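You operate a simulated robot arm through the tools that you are given. There is no shell and no other tool. Be economical: measure what you need, move in short steps, check, and stop when the job is done.

You run a simulated robot arm. Do the job below in one go: nothing can be reset, and whatever is moved stays where it is left.

Task
The calendar still says May. Change it to Wednesday the 1st of June.
Fine: stand the May block on the dresser.

Only the result counts: the job must be done as asked and must still hold three seconds after the hand-in. Knocking over, shifting, dropping, spilling or breaking anything else fails it.

Robot
A 6-joint arm with a two-finger parallel gripper, fixed in place. Base frame: the origin is at the foot of the arm, x ahead of it, y to its left, z up; the work surface is at about z = 0. Readings come in m, degrees, newtons and seconds.
With the tool pointing down near the work surface it reaches from about 0.12 to 0.5 m from the base axis. Its first joint turns from -72.0 to 72.0 degrees. Payload 0.65 kg.
The TCP is the grasp point between the finger pads, 0.025 m short of the fingertips. In the tool frame z runs along the fingers and y along their closing line. The gripper opens to 0.076 m. The fingers are 0.018 m wide and 0.01 m thick; the gripper's body (0.036 by 0.078 m) begins 0.045 m behind the TCP.
Orientation is told as [roll, pitch, yaw] about the base's x, y, z axes, in that order, counted from this pose: with the fingers straight down and closing along the base's y, the tool's x points along the base's -x, its y along +y and its z along -z.

Tools
- The arm moves only by the tool send_rows. Its argument "series" is a list of rows, each a list of 7 numbers: the shift along the tool's x, y, z in m, then the turn, a rotation vector about the tool's x, y, z in degrees, then the gripper command, from -1 (fully open) to 1 (shut), values between in proportion. In form: [[x, y, z, rx, ry, rz, claw], ...]. A call has 1 to 10 rows; each row is the pose to reach, as a shift and turn from the pose commanded when the call began, along the tool's axes at that moment. Rows are played at 5 a second. More than 0.05 m and 8.6 degrees between two rows, or a gripper value outside its range, and nothing of the call is played. Where a pose cannot be reached the arm comes as near as it can. A force on the tool above 40 N (or 10 N above the force at the start of the call, whichever is more), or a blocked arm, ends the call early, and 0.2 s more pass. Each finger travels about 0.108 m/s and halts on what it meets, pressing with about 39 N; the grip force reading is that of the motor and also rises with nothing between the fingers. The clock runs only during rows and for 0.2 s after the last one: add rows that repeat a pose to give the fingers time. The reply holds the time, the measured pose of the TCP, the force on the tool along the base axes, the opening and the grip force, in the units named above and with some noise.
- Cameras (640 x 400 px; columns grow to the right, rows downward): "scene" is fixed at [0.0363, 0.2628, 0.3973]; the picture's right is [-0.91, -0.42, 0.00], its down [-0.27, 0.57, -0.78] and it looks along [0.33, -0.71, -0.63] (base axes); focal length 214 px, centre (320, 200). "wrist" rides on the gripper at [-0.028, 0, -0.045] in the tool frame; the picture's right is [0.00, -1.00, 0.00], its down [0.97, 0.00, -0.24] and it looks along [0.24, 0.00, 0.97] (tool axes); focal length 218 px, centre (320, 200). There is no depth. A picture from a camera that has moved, and an enlarged one, comes with that camera's place and axes in the base frame and with its lens.
- camera(camera): a new picture of that camera. The clock stands still meanwhile.
- inspect(camera, box): a new picture of the part [left, top, right, bottom] of that camera's present view, enlarged. The clock stands still meanwhile.
- close_job(): hands the job in; it is judged then, once.

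Go step by step. Nothing tells you positions but the pictures and the camera data: compare them with the known pose of the tool, close in by small moves and look again before you grip or let go. The budget is 120 turns and 68 pictures, counting those below and the enlarged ones. Unless the task says otherwise, let go and move clear before handing in, and close with one line.

The tools are called after ">>>" by a JSON object that holds its "op" and its "data". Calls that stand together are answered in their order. send_rows: Moves the arm, as the interface text tells. Its arguments: {"type":"object","properties":{"series":{"type":"array"}},"required":["series"]} The other tools are called the same way: camera (camera) takes a picture; inspect (camera, box) takes an enlarged picture of a part of a camera's view; close_job () hands the job in.

At the start:

```text
time: 0.0
ee_pos: [0.3075, 0.0178, 0.321]
ee_rot: [0.1, -0.2, -0.1]
force: [-0.2, -0.4, -0.1]
finger_gap: 0.0757
gripper_force: 0.1
```

scene: 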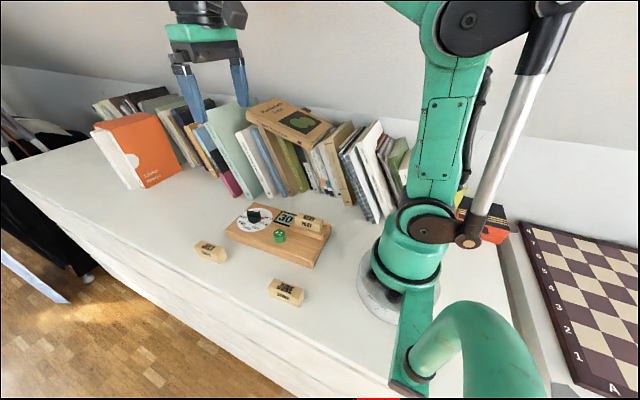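
wrist: 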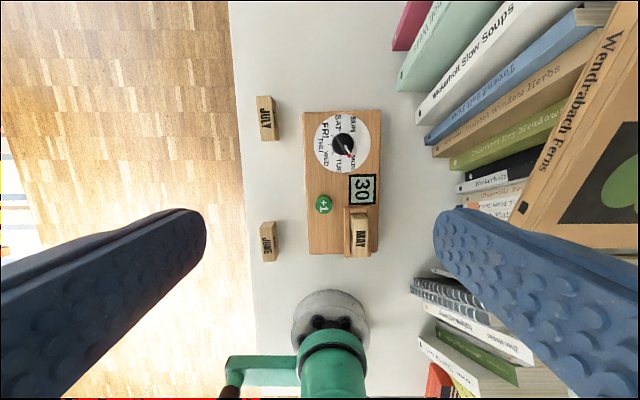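

The calendar board has a weekday dial, a day window reading 30 with a +1 button, and a slot with the May block; JUNE and JULY blocks lie in front of it. I'll enlarge the views first.

>>> {"op": "inspect", "data": {"camera": "wrist", "box": [240, 80, 400, 180]}}

>>> {"op": "inspect", "data": {"camera": "wrist", "box": [240, 170, 400, 270]}}

>>> {"op": "inspect", "data": {"camera": "scene", "box": [180, 190, 340, 310]}}

```text
4.00 times, centred on (320, 130) of wrist
camera zoom: at [0.3363, 0.0183, 0.3652], right [0.0, -1.0, 0.0], down [-0.97, 0.0, 0.24], along [-0.24, 0.0, -0.97], focal length 873 px, centre (320, 480)
```

zoom: 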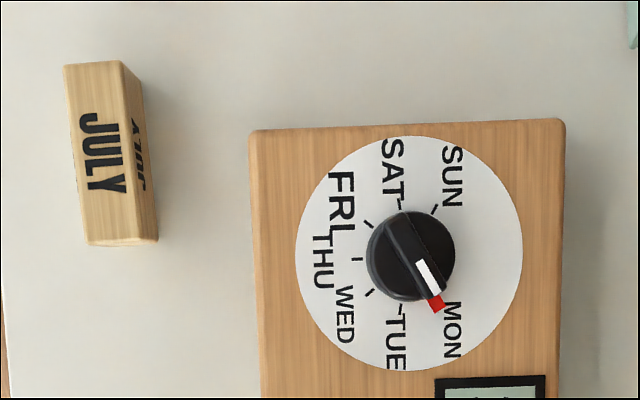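

```text
4.00 times, centred on (320, 220) of wrist
camera zoom: at [0.3363, 0.0183, 0.3652], right [0.0, -1.0, 0.0], down [-0.97, 0.0, 0.24], along [-0.24, 0.0, -0.97], focal length 873 px, centre (320, 120)
```

zoom: 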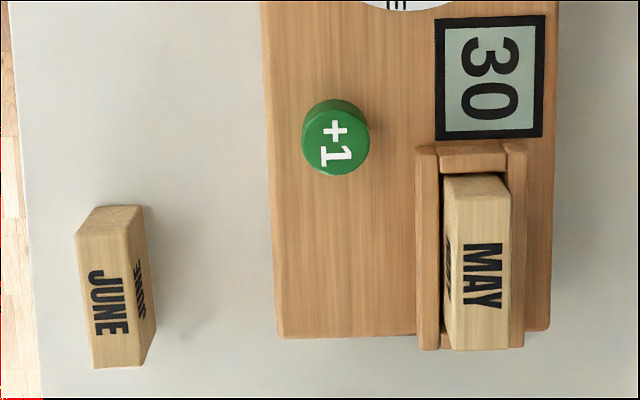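

```text
3.33 times, centred on (260, 250) of scene
camera zoom: at [0.0363, 0.2628, 0.3973], right [-0.91, -0.42, 0.0], down [-0.27, 0.57, -0.78], along [0.33, -0.71, -0.63], focal length 715 px, centre (520, 33)
```

zoom: 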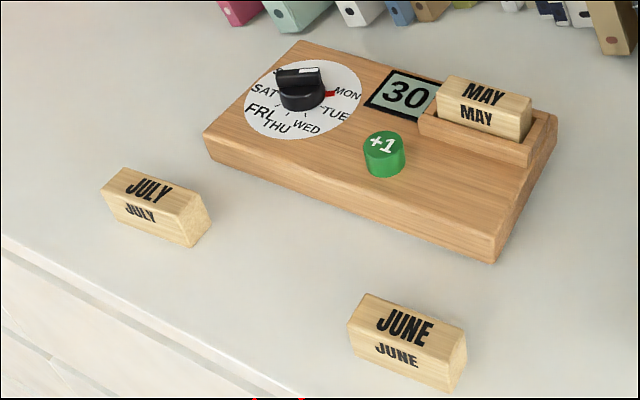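

The block is gripped most easily by its long sides (closing along y, as the gripper already does). I put May near (0.204, -0.043), and will move above it and look again.

>>> {"op": "send_rows", "data": {"series": [[0.035, -0.02, 0.03, 0, 0, 0, -1], [0.07, -0.04, 0.06, 0, 0, 0, -1], [0.1035, -0.061, 0.1, 0, 0, 0, -1], [0.1035, -0.061, 0.12, 0, 0, 0, -1], [0.1035, -0.061, 0.12, 0, 0, 0, -1]]}}

>>> {"op": "camera", "data": {"camera": "wrist"}}

>>> {"op": "camera", "data": {"camera": "scene"}}

```text
refused: row 1 steps farther than a row can; nothing moved
```

```text
62 pictures are left
camera wrist: at [0.3363, 0.0183, 0.3652], right [0.0, -1.0, 0.0], down [-0.97, 0.0, 0.24], along [-0.24, 0.0, -0.97], focal length 218 px, centre (320, 200)
```

wrist: 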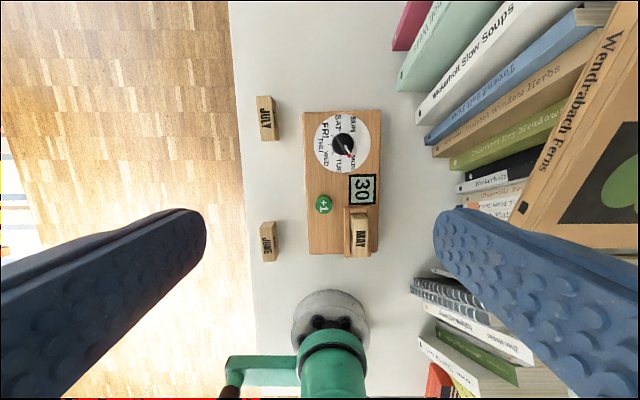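

```text
61 pictures are left
```

scene: 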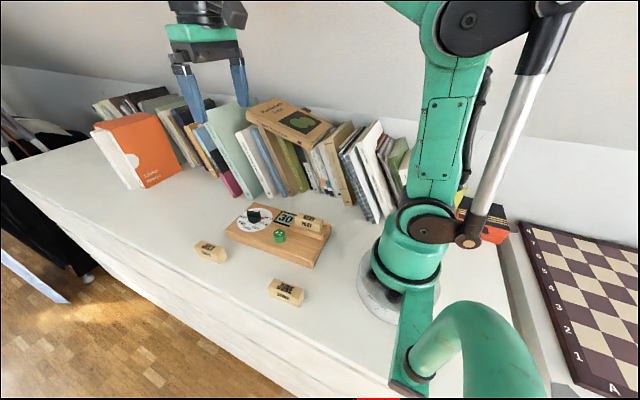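

The steps were over 5 cm in length, so nothing moved. I'll repeat the approach with smaller rows.

>>> {"op": "send_rows", "data": {"series": [[0.025, -0.015, 0.03, 0, 0, 0, -1], [0.05, -0.03, 0.06, 0, 0, 0, -1], [0.08, -0.045, 0.085, 0, 0, 0, -1], [0.1035, -0.061, 0.11, 0, 0, 0, -1], [0.1035, -0.061, 0.12, 0, 0, 0, -1], [0.1035, -0.061, 0.12, 0, 0, 0, -1]]}}

```text
time: 1.4
ee_pos: [0.2066, -0.0415, 0.2009]
ee_rot: [0.1, 0.0, 0.0]
force: [-0.5, 0.9, -0.4]
finger_gap: 0.0762
gripper_force: 0.1
```

The arm is about 0.14 m above the May block. I'll look with both cameras.

>>> {"op": "camera", "data": {"camera": "wrist"}}

>>> {"op": "inspect", "data": {"camera": "scene", "box": [240, 150, 360, 240]}}

```text
60 pictures are left
camera wrist: at [0.2341, -0.0422, 0.2456], right [0.0, -1.0, 0.0], down [-0.97, 0.0, 0.24], along [-0.24, 0.0, -0.97], focal length 218 px, centre (320, 200)
```

wrist: 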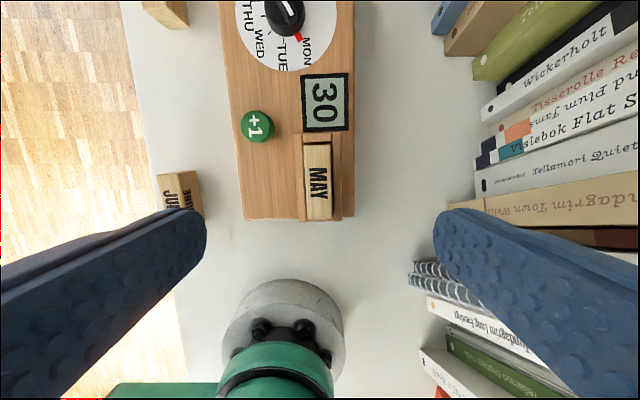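

```text
4.44 times, centred on (300, 195) of scene
camera zoom: at [0.0363, 0.2628, 0.3973], right [-0.91, -0.42, 0.0], down [-0.27, 0.57, -0.78], along [0.33, -0.71, -0.63], focal length 953 px, centre (409, 222)
```

zoom: 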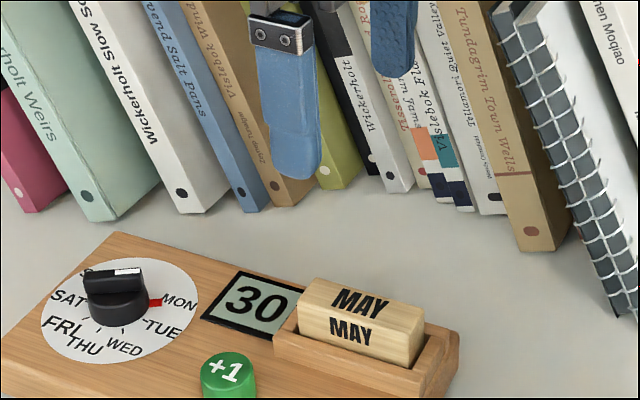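

May's top face is centred at about (0.205, -0.041) with its top near z 0.057, and the rails reach about 0.039. I'll descend with the gripper open to just above the grip height.

>>> {"op": "send_rows", "data": {"series": [[0.001, 0, 0.04, 0, 0, 0, -1], [0.001, 0, 0.08, 0, 0, 0, -1], [0.001, 0, 0.11, 0, 0, 0, -1], [0.001, 0, 0.12, 0, 0, 0, -0.5], [0.001, 0, 0.12, 0, 0, 0, -0.3]]}}

>>> {"op": "inspect", "data": {"camera": "scene", "box": [240, 150, 360, 240]}}

>>> {"op": "camera", "data": {"camera": "wrist"}}

```text
time: 2.6
ee_pos: [0.2051, -0.042, 0.0792]
ee_rot: [0.1, -0.1, -0.1]
force: [-1.1, -0.8, 0.1]
finger_gap: 0.0495
gripper_force: 0.1
```

```text
4.44 times, centred on (300, 195) of scene
camera zoom: at [0.0363, 0.2628, 0.3973], right [-0.91, -0.42, 0.0], down [-0.27, 0.57, -0.78], along [0.33, -0.71, -0.63], focal length 953 px, centre (409, 222)
```

zoom: 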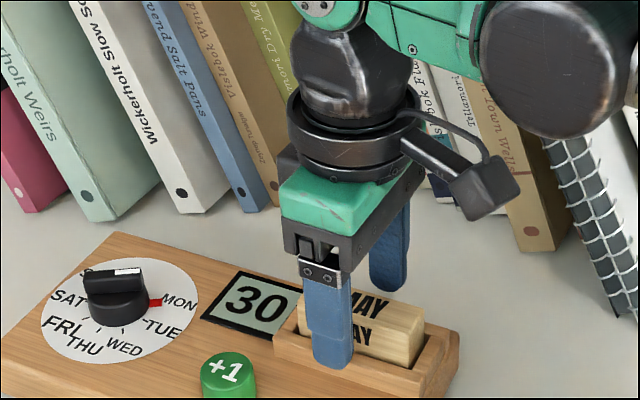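

```text
57 pictures are left
camera wrist: at [0.2317, -0.0419, 0.1244], right [0.0, -1.0, 0.0], down [-0.97, 0.0, 0.24], along [-0.24, 0.0, -0.97], focal length 218 px, centre (320, 200)
```

wrist: 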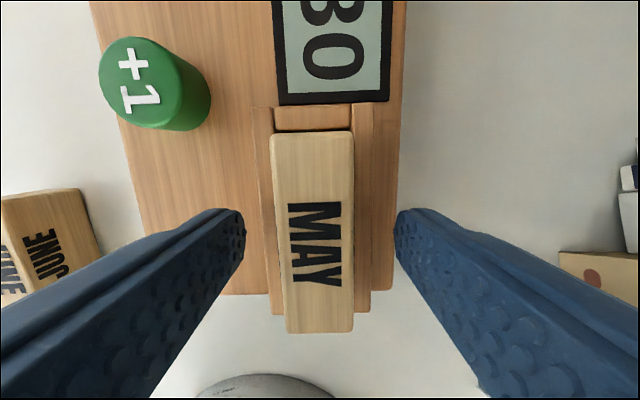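

The fingers straddle May; the block and the board are turned about +2.3° and the block sits about 2 mm to the +y side. I'll correct both, go down and close.

>>> {"op": "send_rows", "data": {"series": [[0, 0.0015, 0.005, 0, 0, -2.3, -0.3], [0, 0.0015, 0.0105, 0, 0, -2.3, -0.3], [0, 0.0015, 0.0105, 0, 0, -2.3, 0.1], [0, 0.0015, 0.0105, 0, 0, -2.3, 0.6], [0, 0.0015, 0.0105, 0, 0, -2.3, 0.6], [0, 0.0015, 0.0105, 0, 0, -2.3, 0.6]]}}

>>> {"op": "camera", "data": {"camera": "wrist"}}

```text
time: 4.0
ee_pos: [0.2051, -0.0413, 0.07]
ee_rot: [0.1, -0.1, 2.2]
force: [2.5, -11.2, 9.6]
finger_gap: 0.0418
gripper_force: 38.8
```

```text
56 pictures are left
camera wrist: at [0.232, -0.0394, 0.114], right [0.04, -1.0, 0.0], down [-0.97, -0.04, 0.24], along [-0.24, -0.01, -0.97], focal length 218 px, centre (320, 200)
```

wrist: 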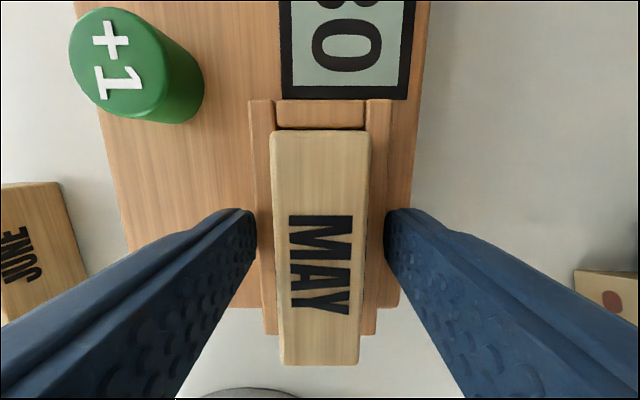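

The gap stopped at 0.042 with a sideways force, so the fingers closed on the slot rails, not the block. I'll open, rise and measure the rail height.

>>> {"op": "send_rows", "data": {"series": [[0, 0, 0, 0, 0, 0, 0], [0, 0, 0, 0, 0, 0, -0.3], [0, 0, -0.01, 0, 0, 0, -0.3], [0, 0, -0.014, 0, 0, 0, -0.3]]}}

>>> {"op": "camera", "data": {"camera": "wrist"}}

>>> {"op": "inspect", "data": {"camera": "scene", "box": [270, 190, 350, 250]}}

```text
time: 5.0
ee_pos: [0.2051, -0.0416, 0.0835]
ee_rot: [0.1, -0.1, 2.2]
force: [0.1, -0.3, 0.1]
finger_gap: 0.0495
gripper_force: 0.0
```

```text
55 pictures are left
camera wrist: at [0.2317, -0.04, 0.1281], right [0.04, -1.0, 0.0], down [-0.97, -0.04, 0.24], along [-0.24, -0.01, -0.97], focal length 218 px, centre (320, 200)
```

wrist: 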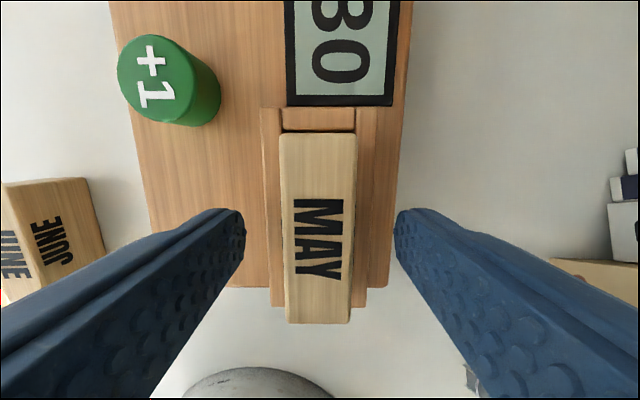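

```text
6.67 times, centred on (310, 220) of scene
camera zoom: at [0.0363, 0.2628, 0.3973], right [-0.91, -0.42, 0.0], down [-0.27, 0.57, -0.78], along [0.33, -0.71, -0.63], focal length 1430 px, centre (387, 67)
```

zoom: 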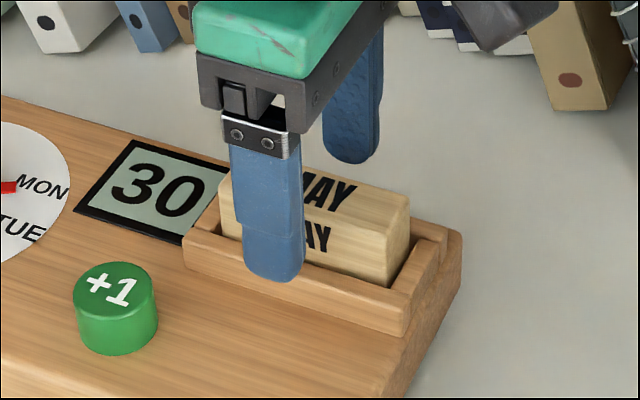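

The rails appear to reach about z 0.049 and May's top about 0.059, so I'll grip with the tips at about 0.051.

>>> {"op": "send_rows", "data": {"series": [[0, 0, 0.004, 0, 0, 0, -0.3], [0, 0, 0.0075, 0, 0, 0, -0.3], [0, 0, 0.0075, 0, 0, 0, 0.1], [0, 0, 0.0075, 0, 0, 0, 0.6], [0, 0, 0.0075, 0, 0, 0, 0.6], [0, 0, 0.0075, 0, 0, 0, 0.6]]}}

>>> {"op": "inspect", "data": {"camera": "scene", "box": [270, 190, 350, 250]}}

```text
time: 6.4
ee_pos: [0.2058, -0.0417, 0.0756]
ee_rot: [0.1, -0.1, 2.3]
force: [-0.7, -0.1, 0.6]
finger_gap: 0.0203
gripper_force: 37.7
```

```text
6.67 times, centred on (310, 220) of scene
camera zoom: at [0.0363, 0.2628, 0.3973], right [-0.91, -0.42, 0.0], down [-0.27, 0.57, -0.78], along [0.33, -0.71, -0.63], focal length 1430 px, centre (387, 67)
```

zoom: 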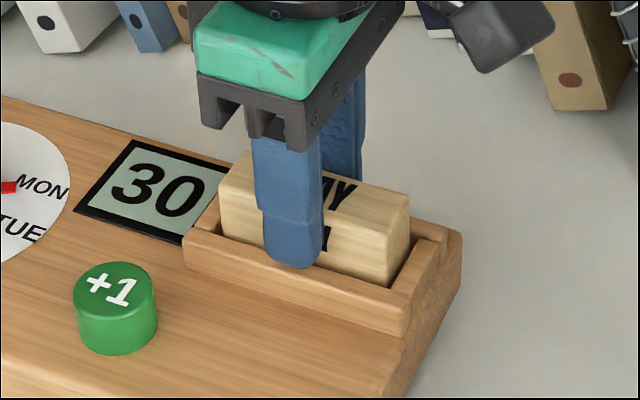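

The fingers hold May at 0.020 m. I'll lift it straight up and look.

>>> {"op": "send_rows", "data": {"series": [[0, 0, -0.01, 0, 0, 0, 0.6], [0, 0, -0.025, 0, 0, 0, 0.6], [0, 0, -0.045, 0, 0, 0, 0.6], [0, 0, -0.065, 0, 0, 0, 0.6], [0, 0, -0.065, 0, 0, 0, 0.6]]}}

>>> {"op": "inspect", "data": {"camera": "scene", "box": [220, 130, 380, 250]}}

>>> {"op": "camera", "data": {"camera": "wrist"}}

```text
time: 7.6
ee_pos: [0.2051, -0.0411, 0.1411]
ee_rot: [0.1, -0.1, 2.4]
force: [-0.3, -0.2, -1.0]
finger_gap: 0.0209
gripper_force: 37.8
```

```text
3.33 times, centred on (300, 190) of scene
camera zoom: at [0.0363, 0.2628, 0.3973], right [-0.91, -0.42, 0.0], down [-0.27, 0.57, -0.78], along [0.33, -0.71, -0.63], focal length 715 px, centre (387, 233)
```

zoom: 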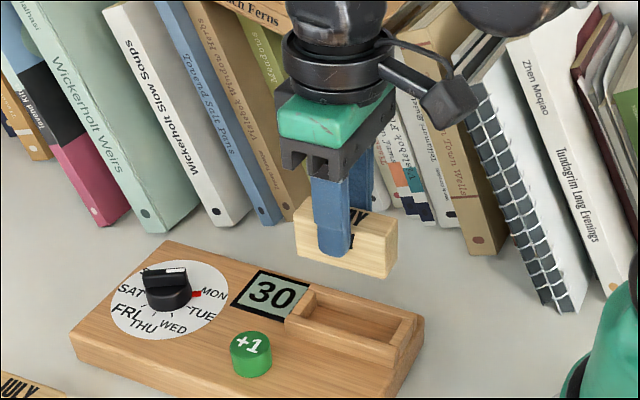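

```text
51 pictures are left
camera wrist: at [0.233, -0.0399, 0.1866], right [0.04, -1.0, 0.0], down [-0.97, -0.04, 0.24], along [-0.24, -0.01, -0.97], focal length 218 px, centre (320, 200)
```

wrist: 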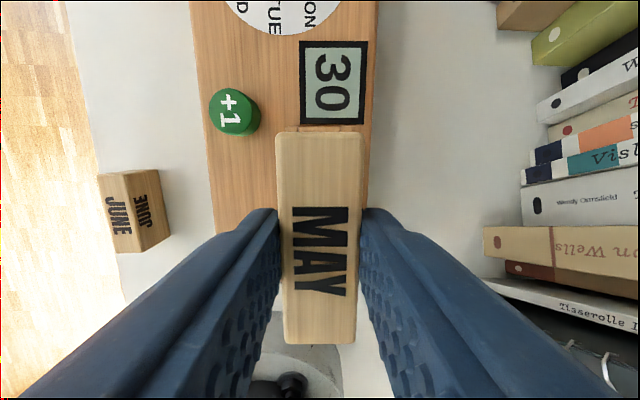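

May is clear of the slot, its underside about 0.031 m below the TCP. I'll carry it to the free area of dresser between JUNE and JULY, about (0.272, 0.100).

>>> {"op": "send_rows", "data": {"series": [[-0.018, 0.0345, 0, 0, 0, 0.6, 0.6], [-0.036, 0.069, 0, 0, 0, 1.2, 0.6], [-0.0545, 0.1035, 0, 0, 0, 1.8, 0.6], [-0.0726, 0.1382, 0, 0, 0, 2.3, 0.6], [-0.0726, 0.1382, 0.035, 0, 0, 2.3, 0.6], [-0.0726, 0.1382, 0.07, 0, 0, 2.3, 0.6], [-0.0726, 0.1382, 0.095, 0, 0, 2.3, 0.6], [-0.0726, 0.1382, 0.095, 0, 0, 2.3, 0.6]]}}

>>> {"op": "inspect", "data": {"camera": "scene", "box": [180, 190, 340, 310]}}

>>> {"op": "camera", "data": {"camera": "wrist"}}

```text
time: 9.4
ee_pos: [0.2723, 0.1026, 0.0444]
ee_rot: [0.1, -0.1, 0.0]
force: [0.6, 0.0, -1.3]
finger_gap: 0.0203
gripper_force: 37.3
```

```text
3.33 times, centred on (260, 250) of scene
camera zoom: at [0.0363, 0.2628, 0.3973], right [-0.91, -0.42, 0.0], down [-0.27, 0.57, -0.78], along [0.33, -0.71, -0.63], focal length 715 px, centre (520, 33)
```

zoom: 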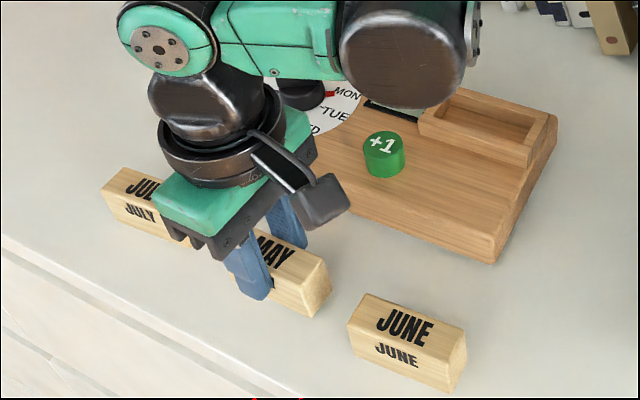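

```text
49 pictures are left
camera wrist: at [0.2995, 0.1017, 0.0892], right [0.0, -1.0, 0.0], down [-0.97, 0.0, 0.24], along [-0.24, 0.0, -0.97], focal length 218 px, centre (320, 200)
```

wrist: 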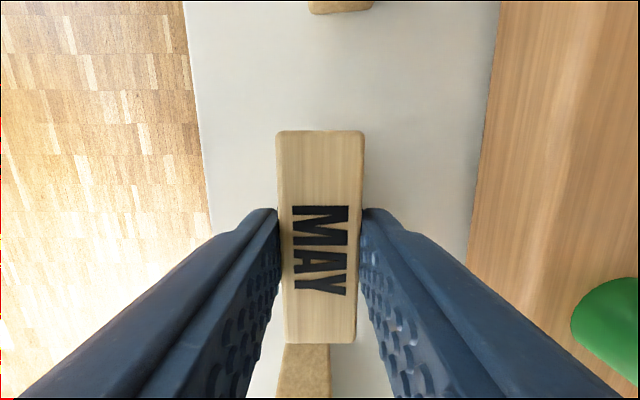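

May hangs in a clear gap between JUNE and JULY and well back from the edge. I'll lower it gently until it touches.

>>> {"op": "send_rows", "data": {"series": [[0, 0, 0.006, 0, 0, 0, 0.6], [0, 0, 0.01, 0, 0, 0, 0.6], [0, 0, 0.012, 0, 0, 0, 0.6]]}}

>>> {"op": "inspect", "data": {"camera": "scene", "box": [220, 230, 300, 290]}}

```text
time: 9.9
ee_pos: [0.2725, 0.1007, 0.0375]
ee_rot: [0.3, -0.1, -0.1]
force: [-0.5, -0.4, 31.1]
finger_gap: 0.0204
gripper_force: 37.6
stopped in row 2: the force on the tool passed its limit (the readings are from after the stop); the commanded pose is now the measured one
```

```text
6.67 times, centred on (260, 260) of scene
camera zoom: at [0.0362, 0.2628, 0.3973], right [-0.91, -0.42, 0.0], down [-0.26, 0.57, -0.78], along [0.33, -0.71, -0.63], focal length 1430 px, centre (720, -200)
```

zoom: 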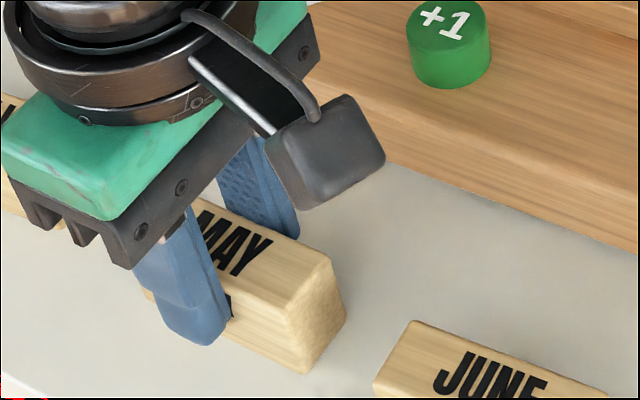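

The block touched the surface at TCP z 0.0375, so its underside is about 0.038 m below the TCP. I'll ease the pressure and open.

>>> {"op": "send_rows", "data": {"series": [[0, 0, -0.0007, 0, 0, 0, 0.6], [0, 0, -0.0007, 0, 0, 0, 0.2], [0, 0, -0.0007, 0, 0, 0, -0.1], [0, 0, -0.0007, 0, 0, 0, -0.2], [0, 0, -0.03, 0, 0, 0, -0.2], [0, 0, -0.07, 0, 0, 0, -0.2], [0, 0, -0.1, 0, 0, 0, -0.2], [0, 0, -0.1, 0, 0, 0, -0.2]]}}

>>> {"op": "inspect", "data": {"camera": "scene", "box": [180, 190, 340, 310]}}

```text
time: 11.7
ee_pos: [0.273, 0.0993, 0.1392]
ee_rot: [0.2, -0.1, 0.1]
force: [-0.5, 0.6, -0.6]
finger_gap: 0.0456
gripper_force: 0.0
```

```text
3.33 times, centred on (260, 250) of scene
camera zoom: at [0.0363, 0.2628, 0.3973], right [-0.91, -0.42, 0.0], down [-0.27, 0.57, -0.78], along [0.33, -0.71, -0.63], focal length 715 px, centre (520, 33)
```

zoom: 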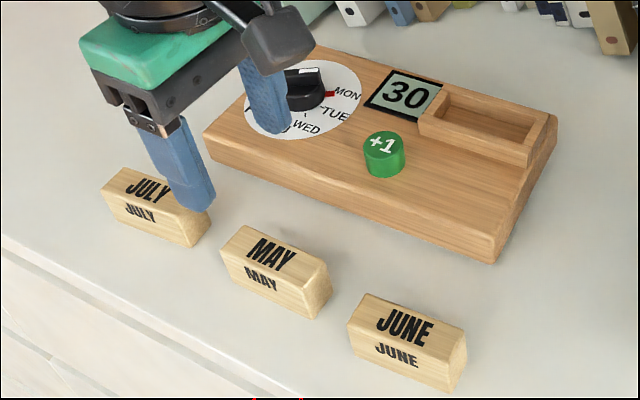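

May stands on the dresser like the other blocks. Now I'll move above JUNE, near (0.1755, 0.107).

>>> {"op": "send_rows", "data": {"series": [[0.045, 0.003, 0, 0, 0, 0, -0.2], [0.09, 0.006, 0, 0, 0, 0, -0.2], [0.0965, 0.006, 0.02, 0, 0, 0, -0.2], [0.0965, 0.006, 0.04, 0, 0, 0, -0.2], [0.0965, 0.006, 0.04, 0, 0, 0, -0.2]]}}

>>> {"op": "camera", "data": {"camera": "wrist"}}

```text
time: 12.9
ee_pos: [0.1751, 0.1061, 0.099]
ee_rot: [0.1, -0.1, 0.1]
force: [0.1, -0.5, 1.4]
finger_gap: 0.0459
gripper_force: 0.0
```

```text
46 pictures are left
camera wrist: at [0.2027, 0.1064, 0.1432], right [0.0, -1.0, 0.0], down [-0.97, 0.0, 0.24], along [-0.24, 0.0, -0.97], focal length 218 px, centre (320, 200)
```

wrist: 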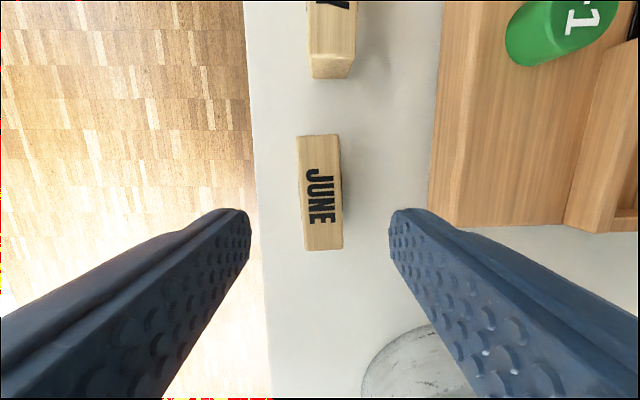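

JUNE is centred near (0.1775, 0.106), turned about +3°. I'll align and descend partway, then check.

>>> {"op": "send_rows", "data": {"series": [[-0.001, 0, 0.015, 0, 0, -1.5, -0.2], [-0.0025, 0, 0.03, 0, 0, -3, -0.2], [-0.0025, 0, 0.04, 0, 0, -3, -0.2], [-0.0025, 0, 0.04, 0, 0, -3, -0.2]]}}

>>> {"op": "camera", "data": {"camera": "wrist"}}

```text
time: 13.9
ee_pos: [0.1779, 0.1074, 0.0591]
ee_rot: [0.2, -0.1, 3.0]
force: [0.1, 0.6, -1.0]
finger_gap: 0.0455
gripper_force: 0.0
```

```text
45 pictures are left
camera wrist: at [0.2051, 0.1086, 0.1035], right [0.05, -1.0, 0.0], down [-0.97, -0.05, 0.24], along [-0.24, -0.01, -0.97], focal length 218 px, centre (320, 200)
```

wrist: 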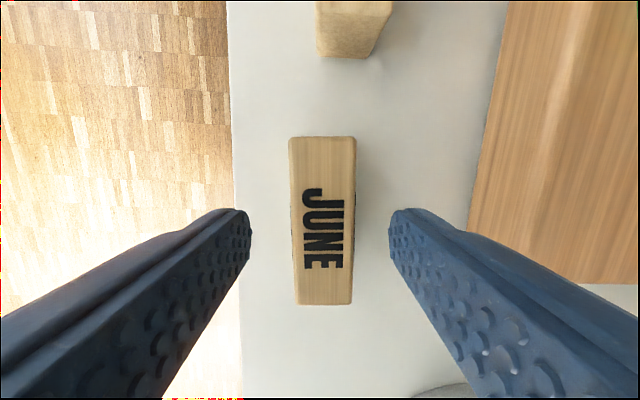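

The gripper is well aligned with JUNE. I'll descend and grip at TCP z about 0.039.

>>> {"op": "send_rows", "data": {"series": [[0, -0.001, 0.01, 0, 0, 0, -0.2], [0, -0.001, 0.0195, 0, 0, 0, -0.2], [0, -0.001, 0.0195, 0, 0, 0, 0.2], [0, -0.001, 0.0195, 0, 0, 0, 0.6], [0, -0.001, 0.0195, 0, 0, 0, 0.6], [0, -0.001, 0.0195, 0, 0, 0, 0.6]]}}

>>> {"op": "camera", "data": {"camera": "wrist"}}

```text
time: 15.3
ee_pos: [0.1779, 0.1052, 0.0383]
ee_rot: [0.2, -0.1, 3.0]
force: [-0.7, 0.6, -0.1]
finger_gap: 0.0207
gripper_force: 37.6
```

```text
44 pictures are left
camera wrist: at [0.206, 0.1072, 0.0837], right [0.05, -1.0, 0.0], down [-0.97, -0.05, 0.24], along [-0.24, -0.01, -0.97], focal length 218 px, centre (320, 200)
```

wrist: 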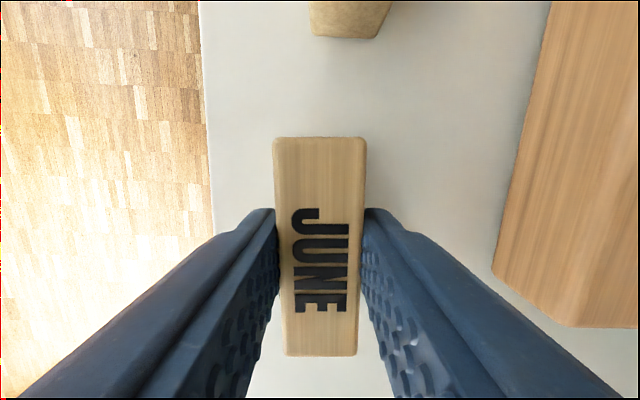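

JUNE is held at 0.0207 m, much as May was (about 1 mm toward -x). I'll lift it and carry it above the slot at (0.2053, -0.0414), stopping 2 cm above its seat.

>>> {"op": "send_rows", "data": {"series": [[0, 0, -0.03, 0, 0, 0, 0.6], [0, 0, -0.065, 0, 0, 0, 0.6], [0, 0, -0.1, 0, 0, 0, 0.6], [-0.005, -0.037, -0.1, 0, 0, 0.2, 0.6], [-0.01, -0.074, -0.1, 0, 0, 0.4, 0.6], [-0.015, -0.111, -0.1, 0, 0, 0.6, 0.6], [-0.0196, -0.1486, -0.1, 0, 0, 0.7, 0.6], [-0.0196, -0.1486, -0.075, 0, 0, 0.7, 0.6], [-0.0196, -0.1486, -0.065, 0, 0, 0.7, 0.6], [-0.0196, -0.1486, -0.065, 0, 0, 0.7, 0.6]]}}

>>> {"op": "camera", "data": {"camera": "wrist"}}

>>> {"op": "inspect", "data": {"camera": "scene", "box": [260, 170, 360, 245]}}

```text
time: 17.5
ee_pos: [0.2058, -0.0417, 0.103]
ee_rot: [0.3, -0.1, 2.3]
force: [0.2, 0.4, -0.2]
finger_gap: 0.0209
gripper_force: 37.8
```

```text
43 pictures are left
camera wrist: at [0.2327, -0.0406, 0.1479], right [0.04, -1.0, 0.0], down [-0.97, -0.04, 0.24], along [-0.24, -0.01, -0.97], focal length 218 px, centre (320, 200)
```

wrist: 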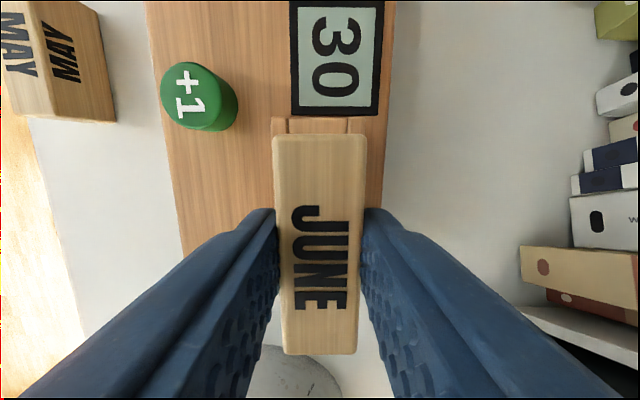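

```text
5.33 times, centred on (310, 208) of scene
camera zoom: at [0.0363, 0.2628, 0.3973], right [-0.91, -0.42, 0.0], down [-0.27, 0.57, -0.78], along [0.33, -0.71, -0.63], focal length 1144 px, centre (373, 160)
```

zoom: 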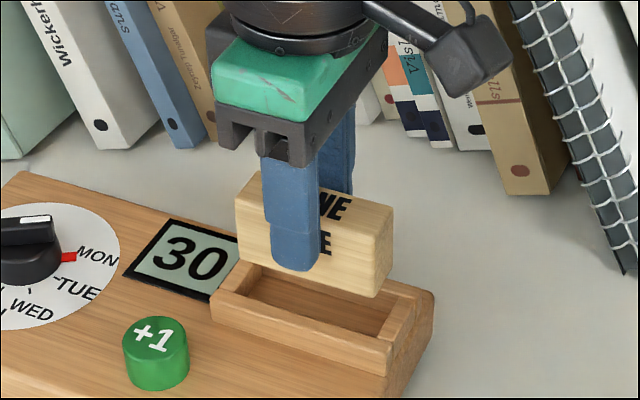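

JUNE hangs over the slot in line with it; I'll nudge 0.7 mm toward +x for the grip offset and lower in small steps, watching the force.

>>> {"op": "send_rows", "data": {"series": [[-0.0007, 0, 0.008, 0, 0, 0, 0.6], [-0.0007, 0, 0.014, 0, 0, 0, 0.6], [-0.0007, 0, 0.018, 0, 0, 0, 0.6], [-0.0007, 0, 0.021, 0, 0, 0, 0.6]]}}

>>> {"op": "inspect", "data": {"camera": "scene", "box": [270, 190, 350, 250]}}

```text
time: 18.5
ee_pos: [0.2059, -0.0413, 0.0812]
ee_rot: [0.2, -0.1, 2.2]
force: [0.0, 0.4, -0.9]
finger_gap: 0.0204
gripper_force: 38.1
```

```text
6.67 times, centred on (310, 220) of scene
camera zoom: at [0.0363, 0.2628, 0.3973], right [-0.91, -0.42, 0.0], down [-0.27, 0.57, -0.78], along [0.33, -0.71, -0.63], focal length 1430 px, centre (387, 67)
```

zoom: 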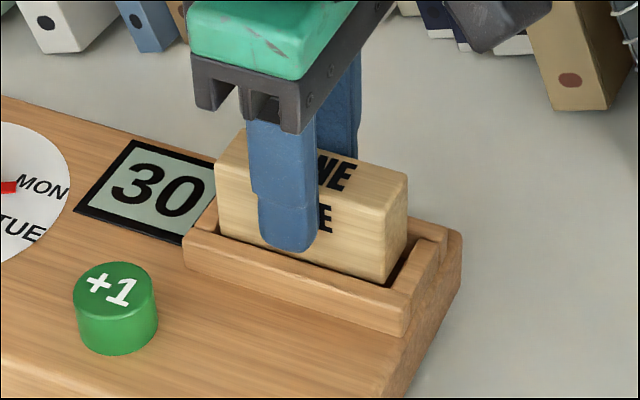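

JUNE is entering the slot with no force. I'll go on down to the seat.

>>> {"op": "send_rows", "data": {"series": [[0, 0, 0.002, 0, 0, 0, 0.6], [0, 0, 0.0035, 0, 0, 0, 0.6], [0, 0, 0.0045, 0, 0, 0, 0.6]]}}

>>> {"op": "inspect", "data": {"camera": "scene", "box": [270, 190, 350, 250]}}

```text
time: 19.3
ee_pos: [0.2068, -0.0391, 0.0772]
ee_rot: [0.3, -0.2, 2.3]
force: [-0.6, 0.5, 0.6]
finger_gap: 0.0207
gripper_force: 37.9
```

```text
6.67 times, centred on (310, 220) of scene
camera zoom: at [0.0363, 0.2628, 0.3973], right [-0.91, -0.42, 0.0], down [-0.27, 0.57, -0.78], along [0.33, -0.71, -0.63], focal length 1430 px, centre (387, 67)
```

zoom: 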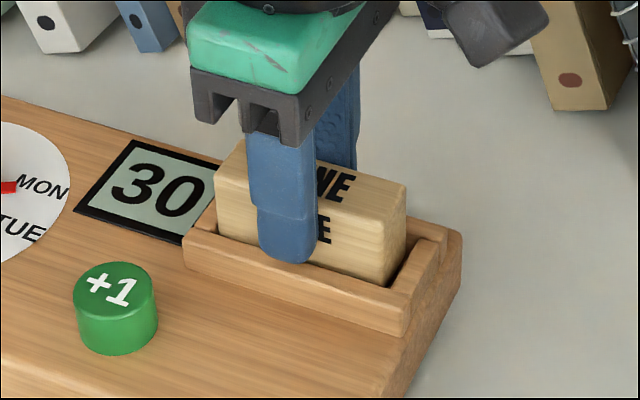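

JUNE still seems a few millimetres above May's old seat height. I'll lower another 1.5 mm (the limit where the fingertips stay clear of the rails) and then check.

>>> {"op": "send_rows", "data": {"series": [[0, 0, 0.0008, 0, 0, 0, 0.6], [0, 0, 0.0017, 0, 0, 0, 0.6], [0, 0, 0.0017, 0, 0, 0, 0.6]]}}

>>> {"op": "inspect", "data": {"camera": "scene", "box": [270, 190, 350, 250]}}

>>> {"op": "camera", "data": {"camera": "wrist"}}

```text
time: 20.1
ee_pos: [0.2057, -0.0404, 0.076]
ee_rot: [0.2, -0.1, 2.3]
force: [-0.1, -0.6, 0.1]
finger_gap: 0.0203
gripper_force: 38.1
```

```text
6.67 times, centred on (310, 220) of scene
camera zoom: at [0.0363, 0.2628, 0.3973], right [-0.91, -0.42, 0.0], down [-0.27, 0.57, -0.78], along [0.33, -0.71, -0.63], focal length 1430 px, centre (387, 67)
```

zoom: 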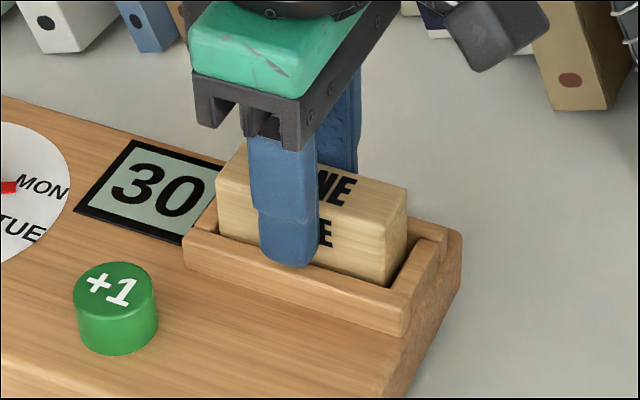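

```text
38 pictures are left
camera wrist: at [0.2336, -0.0396, 0.1207], right [0.04, -1.0, 0.0], down [-0.97, -0.04, 0.24], along [-0.24, -0.01, -0.97], focal length 218 px, centre (320, 200)
```

wrist: 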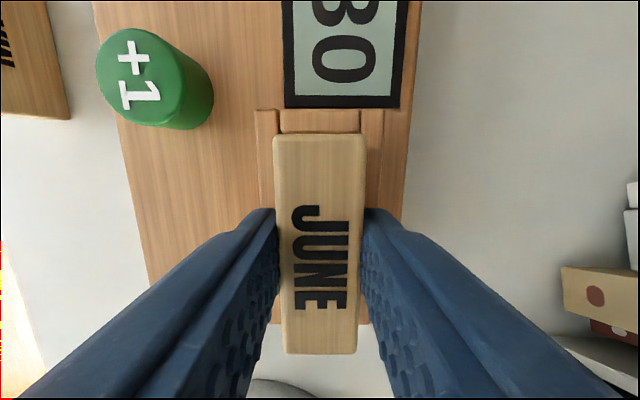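

JUNE is well inside the rails and a hair above the floor with no contact, so I'll let it settle by opening, then rise.

>>> {"op": "send_rows", "data": {"series": [[0, 0, 0, 0, 0, 0, 0.4], [0, 0, 0, 0, 0, 0, 0.2], [0, 0, 0, 0, 0, 0, 0], [0, 0, -0.02, 0, 0, 0, -0.1], [0, 0, -0.05, 0, 0, 0, -0.1], [0, 0, -0.09, 0, 0, 0, -0.1], [0, 0, -0.09, 0, 0, 0, -0.1]]}}

>>> {"op": "inspect", "data": {"camera": "scene", "box": [270, 190, 350, 250]}}

>>> {"op": "camera", "data": {"camera": "wrist"}}

```text
time: 21.7
ee_pos: [0.2086, -0.0406, 0.1671]
ee_rot: [0.3, -0.1, 2.2]
force: [0.1, -0.8, 0.8]
finger_gap: 0.0419
gripper_force: 0.1
```

```text
6.67 times, centred on (310, 220) of scene
camera zoom: at [0.0363, 0.2628, 0.3973], right [-0.91, -0.42, 0.0], down [-0.27, 0.57, -0.78], along [0.33, -0.71, -0.63], focal length 1430 px, centre (387, 67)
```

zoom: 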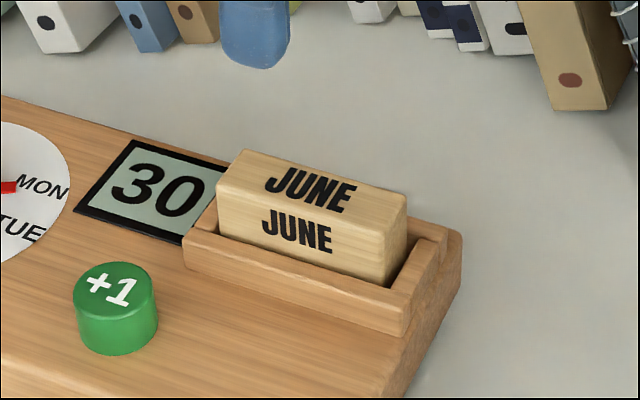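

```text
36 pictures are left
camera wrist: at [0.2353, -0.04, 0.2114], right [0.04, -1.0, 0.0], down [-0.97, -0.04, 0.24], along [-0.24, -0.01, -0.97], focal length 218 px, centre (320, 200)
```

wrist: 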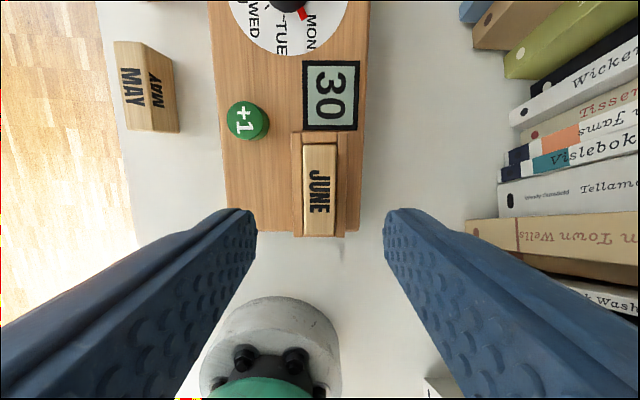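

JUNE sits in the slot like May did. Next is the +1 button, near (0.250, 0.014) with its top about z 0.05: I'll close the fingers and hover over it.

>>> {"op": "send_rows", "data": {"series": [[-0.0226, 0.0261, 0, 0, 0, 1, 0.4], [-0.0452, 0.0523, 0, 0, 0, 2.3, 1], [-0.0452, 0.0523, 0.035, 0, 0, 2.3, 1], [-0.0452, 0.0523, 0.065, 0, 0, 2.3, 1], [-0.0452, 0.0523, 0.065, 0, 0, 2.3, 1]]}}

>>> {"op": "camera", "data": {"camera": "wrist"}}

>>> {"op": "inspect", "data": {"camera": "scene", "box": [220, 180, 340, 270]}}

```text
time: 22.9
ee_pos: [0.2486, 0.0142, 0.1023]
ee_rot: [0.2, -0.1, 0.1]
force: [0.4, 0.2, 0.3]
finger_gap: 0.0001
gripper_force: 23.3
```

```text
35 pictures are left
camera wrist: at [0.2767, 0.0143, 0.148], right [0.0, -1.0, 0.0], down [-0.97, 0.0, 0.24], along [-0.24, 0.0, -0.97], focal length 218 px, centre (320, 200)
```

wrist: 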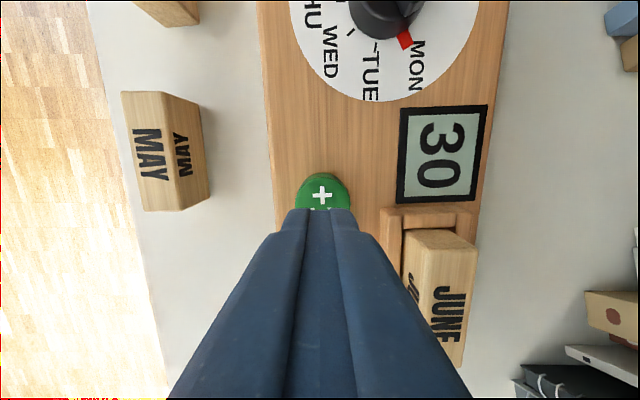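

```text
4.44 times, centred on (280, 225) of scene
camera zoom: at [0.0363, 0.2628, 0.3973], right [-0.91, -0.42, 0.0], down [-0.27, 0.57, -0.78], along [0.33, -0.71, -0.63], focal length 953 px, centre (498, 89)
```

zoom: 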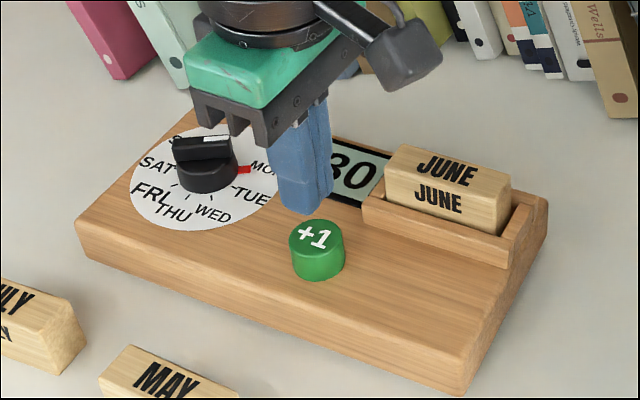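

The closed fingers are 4 mm short of the button's centre in x. I'll correct that and lower until just touching.

>>> {"op": "send_rows", "data": {"series": [[-0.003, -0.001, 0.012, 0, 0, 0, 1], [-0.003, -0.001, 0.022, 0, 0, 0, 1], [-0.003, -0.001, 0.024, 0, 0, 0, 1], [-0.003, -0.001, 0.026, 0, 0, 0, 1]]}}

>>> {"op": "inspect", "data": {"camera": "scene", "box": [220, 180, 340, 270]}}

```text
time: 23.9
ee_pos: [0.2531, 0.012, 0.0743]
ee_rot: [0.1, -0.1, 0.1]
force: [-0.7, 1.3, -0.4]
finger_gap: 0.0
gripper_force: 23.3
```

```text
4.44 times, centred on (280, 225) of scene
camera zoom: at [0.0363, 0.2628, 0.3973], right [-0.91, -0.42, 0.0], down [-0.27, 0.57, -0.78], along [0.33, -0.71, -0.63], focal length 953 px, centre (498, 89)
```

zoom: 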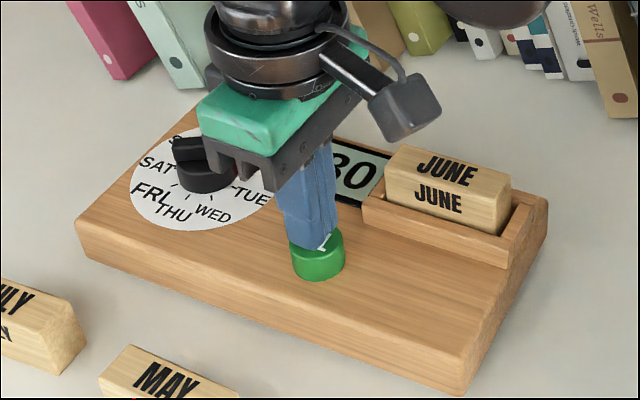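

The fingertips are just above the button top. I'll press down in 1 mm steps and come back up after the force rises.

>>> {"op": "send_rows", "data": {"series": [[0, 0, 0.001, 0, 0, 0, 1], [0, 0, 0.002, 0, 0, 0, 1], [0, 0, 0.003, 0, 0, 0, 1]]}}

>>> {"op": "inspect", "data": {"camera": "scene", "box": [220, 180, 340, 270]}}

```text
time: 24.7
ee_pos: [0.2522, 0.0115, 0.0721]
ee_rot: [0.2, -0.1, -0.1]
force: [-1.2, -0.8, 0.8]
finger_gap: 0.0
gripper_force: 23.5
```

```text
4.44 times, centred on (280, 225) of scene
camera zoom: at [0.0363, 0.2628, 0.3973], right [-0.91, -0.42, 0.0], down [-0.27, 0.57, -0.78], along [0.33, -0.71, -0.63], focal length 953 px, centre (498, 89)
```

zoom: 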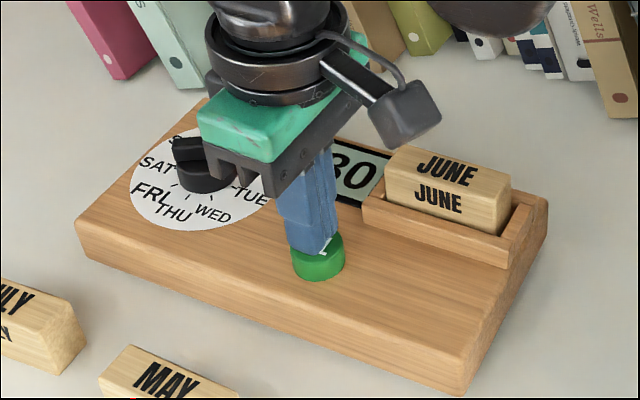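

Still no contact force. I'll continue another 3 mm.

>>> {"op": "send_rows", "data": {"series": [[0, 0, 0.001, 0, 0, 0, 1], [0, 0, 0.002, 0, 0, 0, 1], [0, 0, 0.003, 0, 0, 0, 1]]}}

```text
time: 25.5
ee_pos: [0.2525, 0.0125, 0.0693]
ee_rot: [0.1, 0.0, 0.0]
force: [0.8, 0.0, 2.0]
finger_gap: 0.0
gripper_force: 23.5
```

A first hint of contact (2 N) appears at z 0.069. I'll check the display, partly visible beside the fingers.

>>> {"op": "inspect", "data": {"camera": "wrist", "box": [280, 60, 520, 210]}}

```text
2.67 times, centred on (400, 135) of wrist
camera zoom: at [0.2797, 0.0116, 0.1142], right [0.0, -1.0, 0.0], down [-0.97, 0.0, 0.24], along [-0.24, 0.0, -0.97], focal length 582 px, centre (107, 373)
```

zoom: 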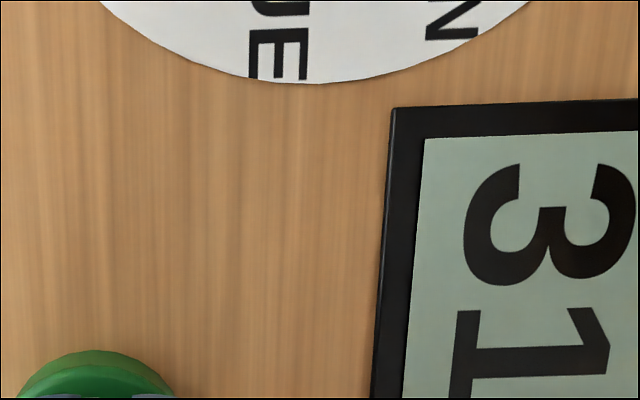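

The display now shows 31, so one press has registered. I'll release by rising 8 mm, look, and press again to the same depth.

>>> {"op": "send_rows", "data": {"series": [[0, 0, -0.004, 0, 0, 0, 1], [0, 0, -0.008, 0, 0, 0, 1], [0, 0, -0.008, 0, 0, 0, 1]]}}

>>> {"op": "inspect", "data": {"camera": "wrist", "box": [280, 60, 520, 210]}}

>>> {"op": "send_rows", "data": {"series": [[0, 0, 0.004, 0, 0, 0, 1], [0, 0, 0.007, 0, 0, 0, 1], [0, 0, 0.008, 0, 0, 0, 1], [0, 0, 0.008, 0, 0, 0, 1]]}}

>>> {"op": "inspect", "data": {"camera": "wrist", "box": [280, 60, 520, 210]}}

```text
time: 26.3
ee_pos: [0.2518, 0.0114, 0.0771]
ee_rot: [0.2, -0.1, -0.1]
force: [0.4, 0.0, -0.6]
finger_gap: 0.0
gripper_force: 23.7
```

```text
2.67 times, centred on (400, 135) of wrist
camera zoom: at [0.2795, 0.0114, 0.1219], right [0.0, -1.0, 0.0], down [-0.97, 0.0, 0.24], along [-0.24, 0.0, -0.97], focal length 582 px, centre (107, 373)
```

zoom: 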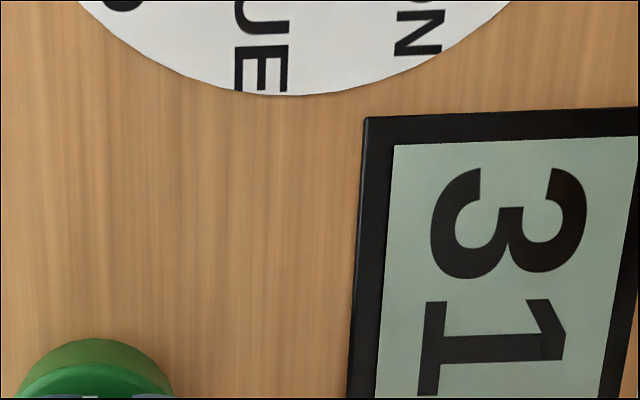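

```text
time: 27.3
ee_pos: [0.2528, 0.0126, 0.0682]
ee_rot: [0.2, -0.1, 0.0]
force: [0.0, -0.3, 1.2]
finger_gap: 0.0004
gripper_force: 24.1
```

```text
2.67 times, centred on (400, 135) of wrist
camera zoom: at [0.2796, 0.012, 0.1136], right [0.0, -1.0, 0.0], down [-0.97, 0.0, 0.24], along [-0.24, 0.0, -0.97], focal length 582 px, centre (107, 373)
```

zoom: 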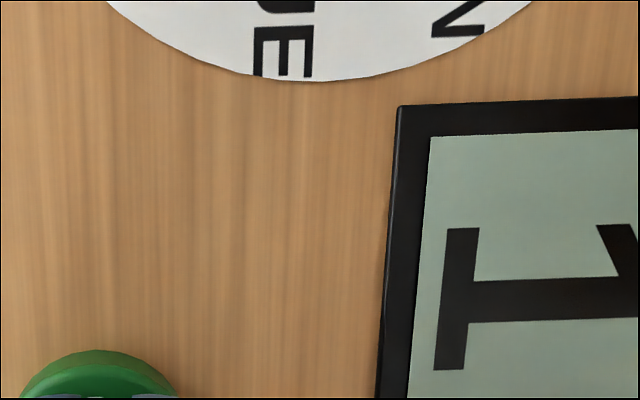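

The display shows 1. I'll rise and move over the weekday dial, near (0.34, -0.015), opening the gripper.

>>> {"op": "send_rows", "data": {"series": [[0, 0, -0.03, 0, 0, 0, 1], [0, 0, -0.07, 0, 0, 0, 1], [0, 0, -0.1, 0, 0, 0, 0.5], [-0.044, -0.014, -0.1, 0, 0, 0, 0], [-0.086, -0.028, -0.1, 0, 0, 0, -0.2], [-0.086, -0.028, -0.1, 0, 0, 0, -0.2]]}}

>>> {"op": "camera", "data": {"camera": "wrist"}}

>>> {"op": "inspect", "data": {"camera": "scene", "box": [220, 180, 340, 270]}}

```text
time: 28.7
ee_pos: [0.3381, -0.0152, 0.1702]
ee_rot: [0.2, -0.1, 0.1]
force: [-0.1, -0.9, -0.5]
finger_gap: 0.0456
gripper_force: 0.0
```

```text
28 pictures are left
camera wrist: at [0.365, -0.0154, 0.215], right [0.0, -1.0, 0.0], down [-0.97, 0.0, 0.24], along [-0.24, 0.0, -0.97], focal length 218 px, centre (320, 200)
```

wrist: 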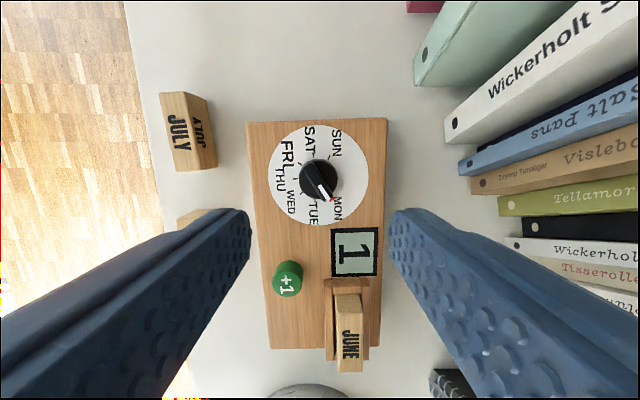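

```text
4.44 times, centred on (280, 225) of scene
camera zoom: at [0.0363, 0.2628, 0.3973], right [-0.91, -0.42, 0.0], down [-0.27, 0.57, -0.78], along [0.33, -0.71, -0.63], focal length 953 px, centre (498, 89)
```

zoom: 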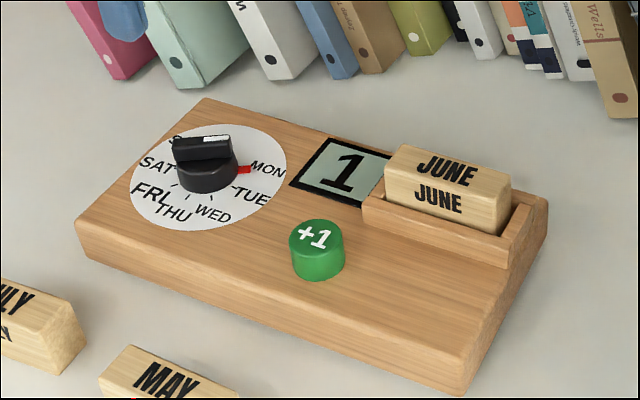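

>>> {"op": "inspect", "data": {"camera": "wrist", "box": [256, 120, 384, 200]}}

>>> {"op": "inspect", "data": {"camera": "scene", "box": [230, 200, 294, 240]}}

```text
5.00 times, centred on (320, 160) of wrist
camera zoom: at [0.365, -0.0154, 0.215], right [0.0, -1.0, 0.0], down [-0.97, 0.0, 0.24], along [-0.24, 0.0, -0.97], focal length 1091 px, centre (320, 400)
```

zoom: 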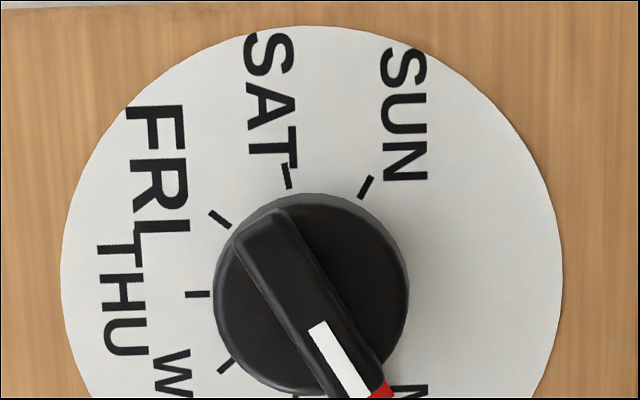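

```text
10.00 times, centred on (262, 220) of scene
camera zoom: at [0.0363, 0.2628, 0.3973], right [-0.91, -0.42, 0.0], down [-0.27, 0.57, -0.78], along [0.33, -0.71, -0.63], focal length 2145 px, centre (900, 0)
```

zoom: 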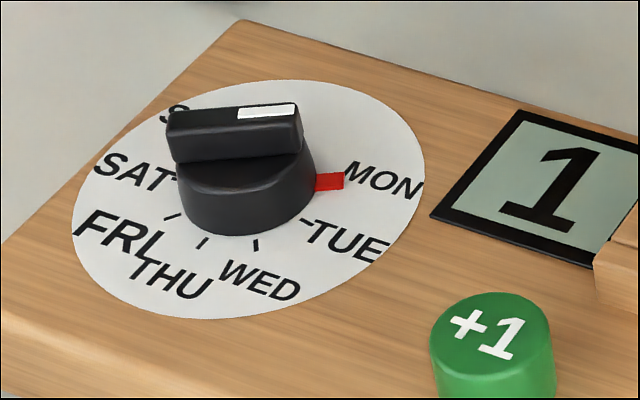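

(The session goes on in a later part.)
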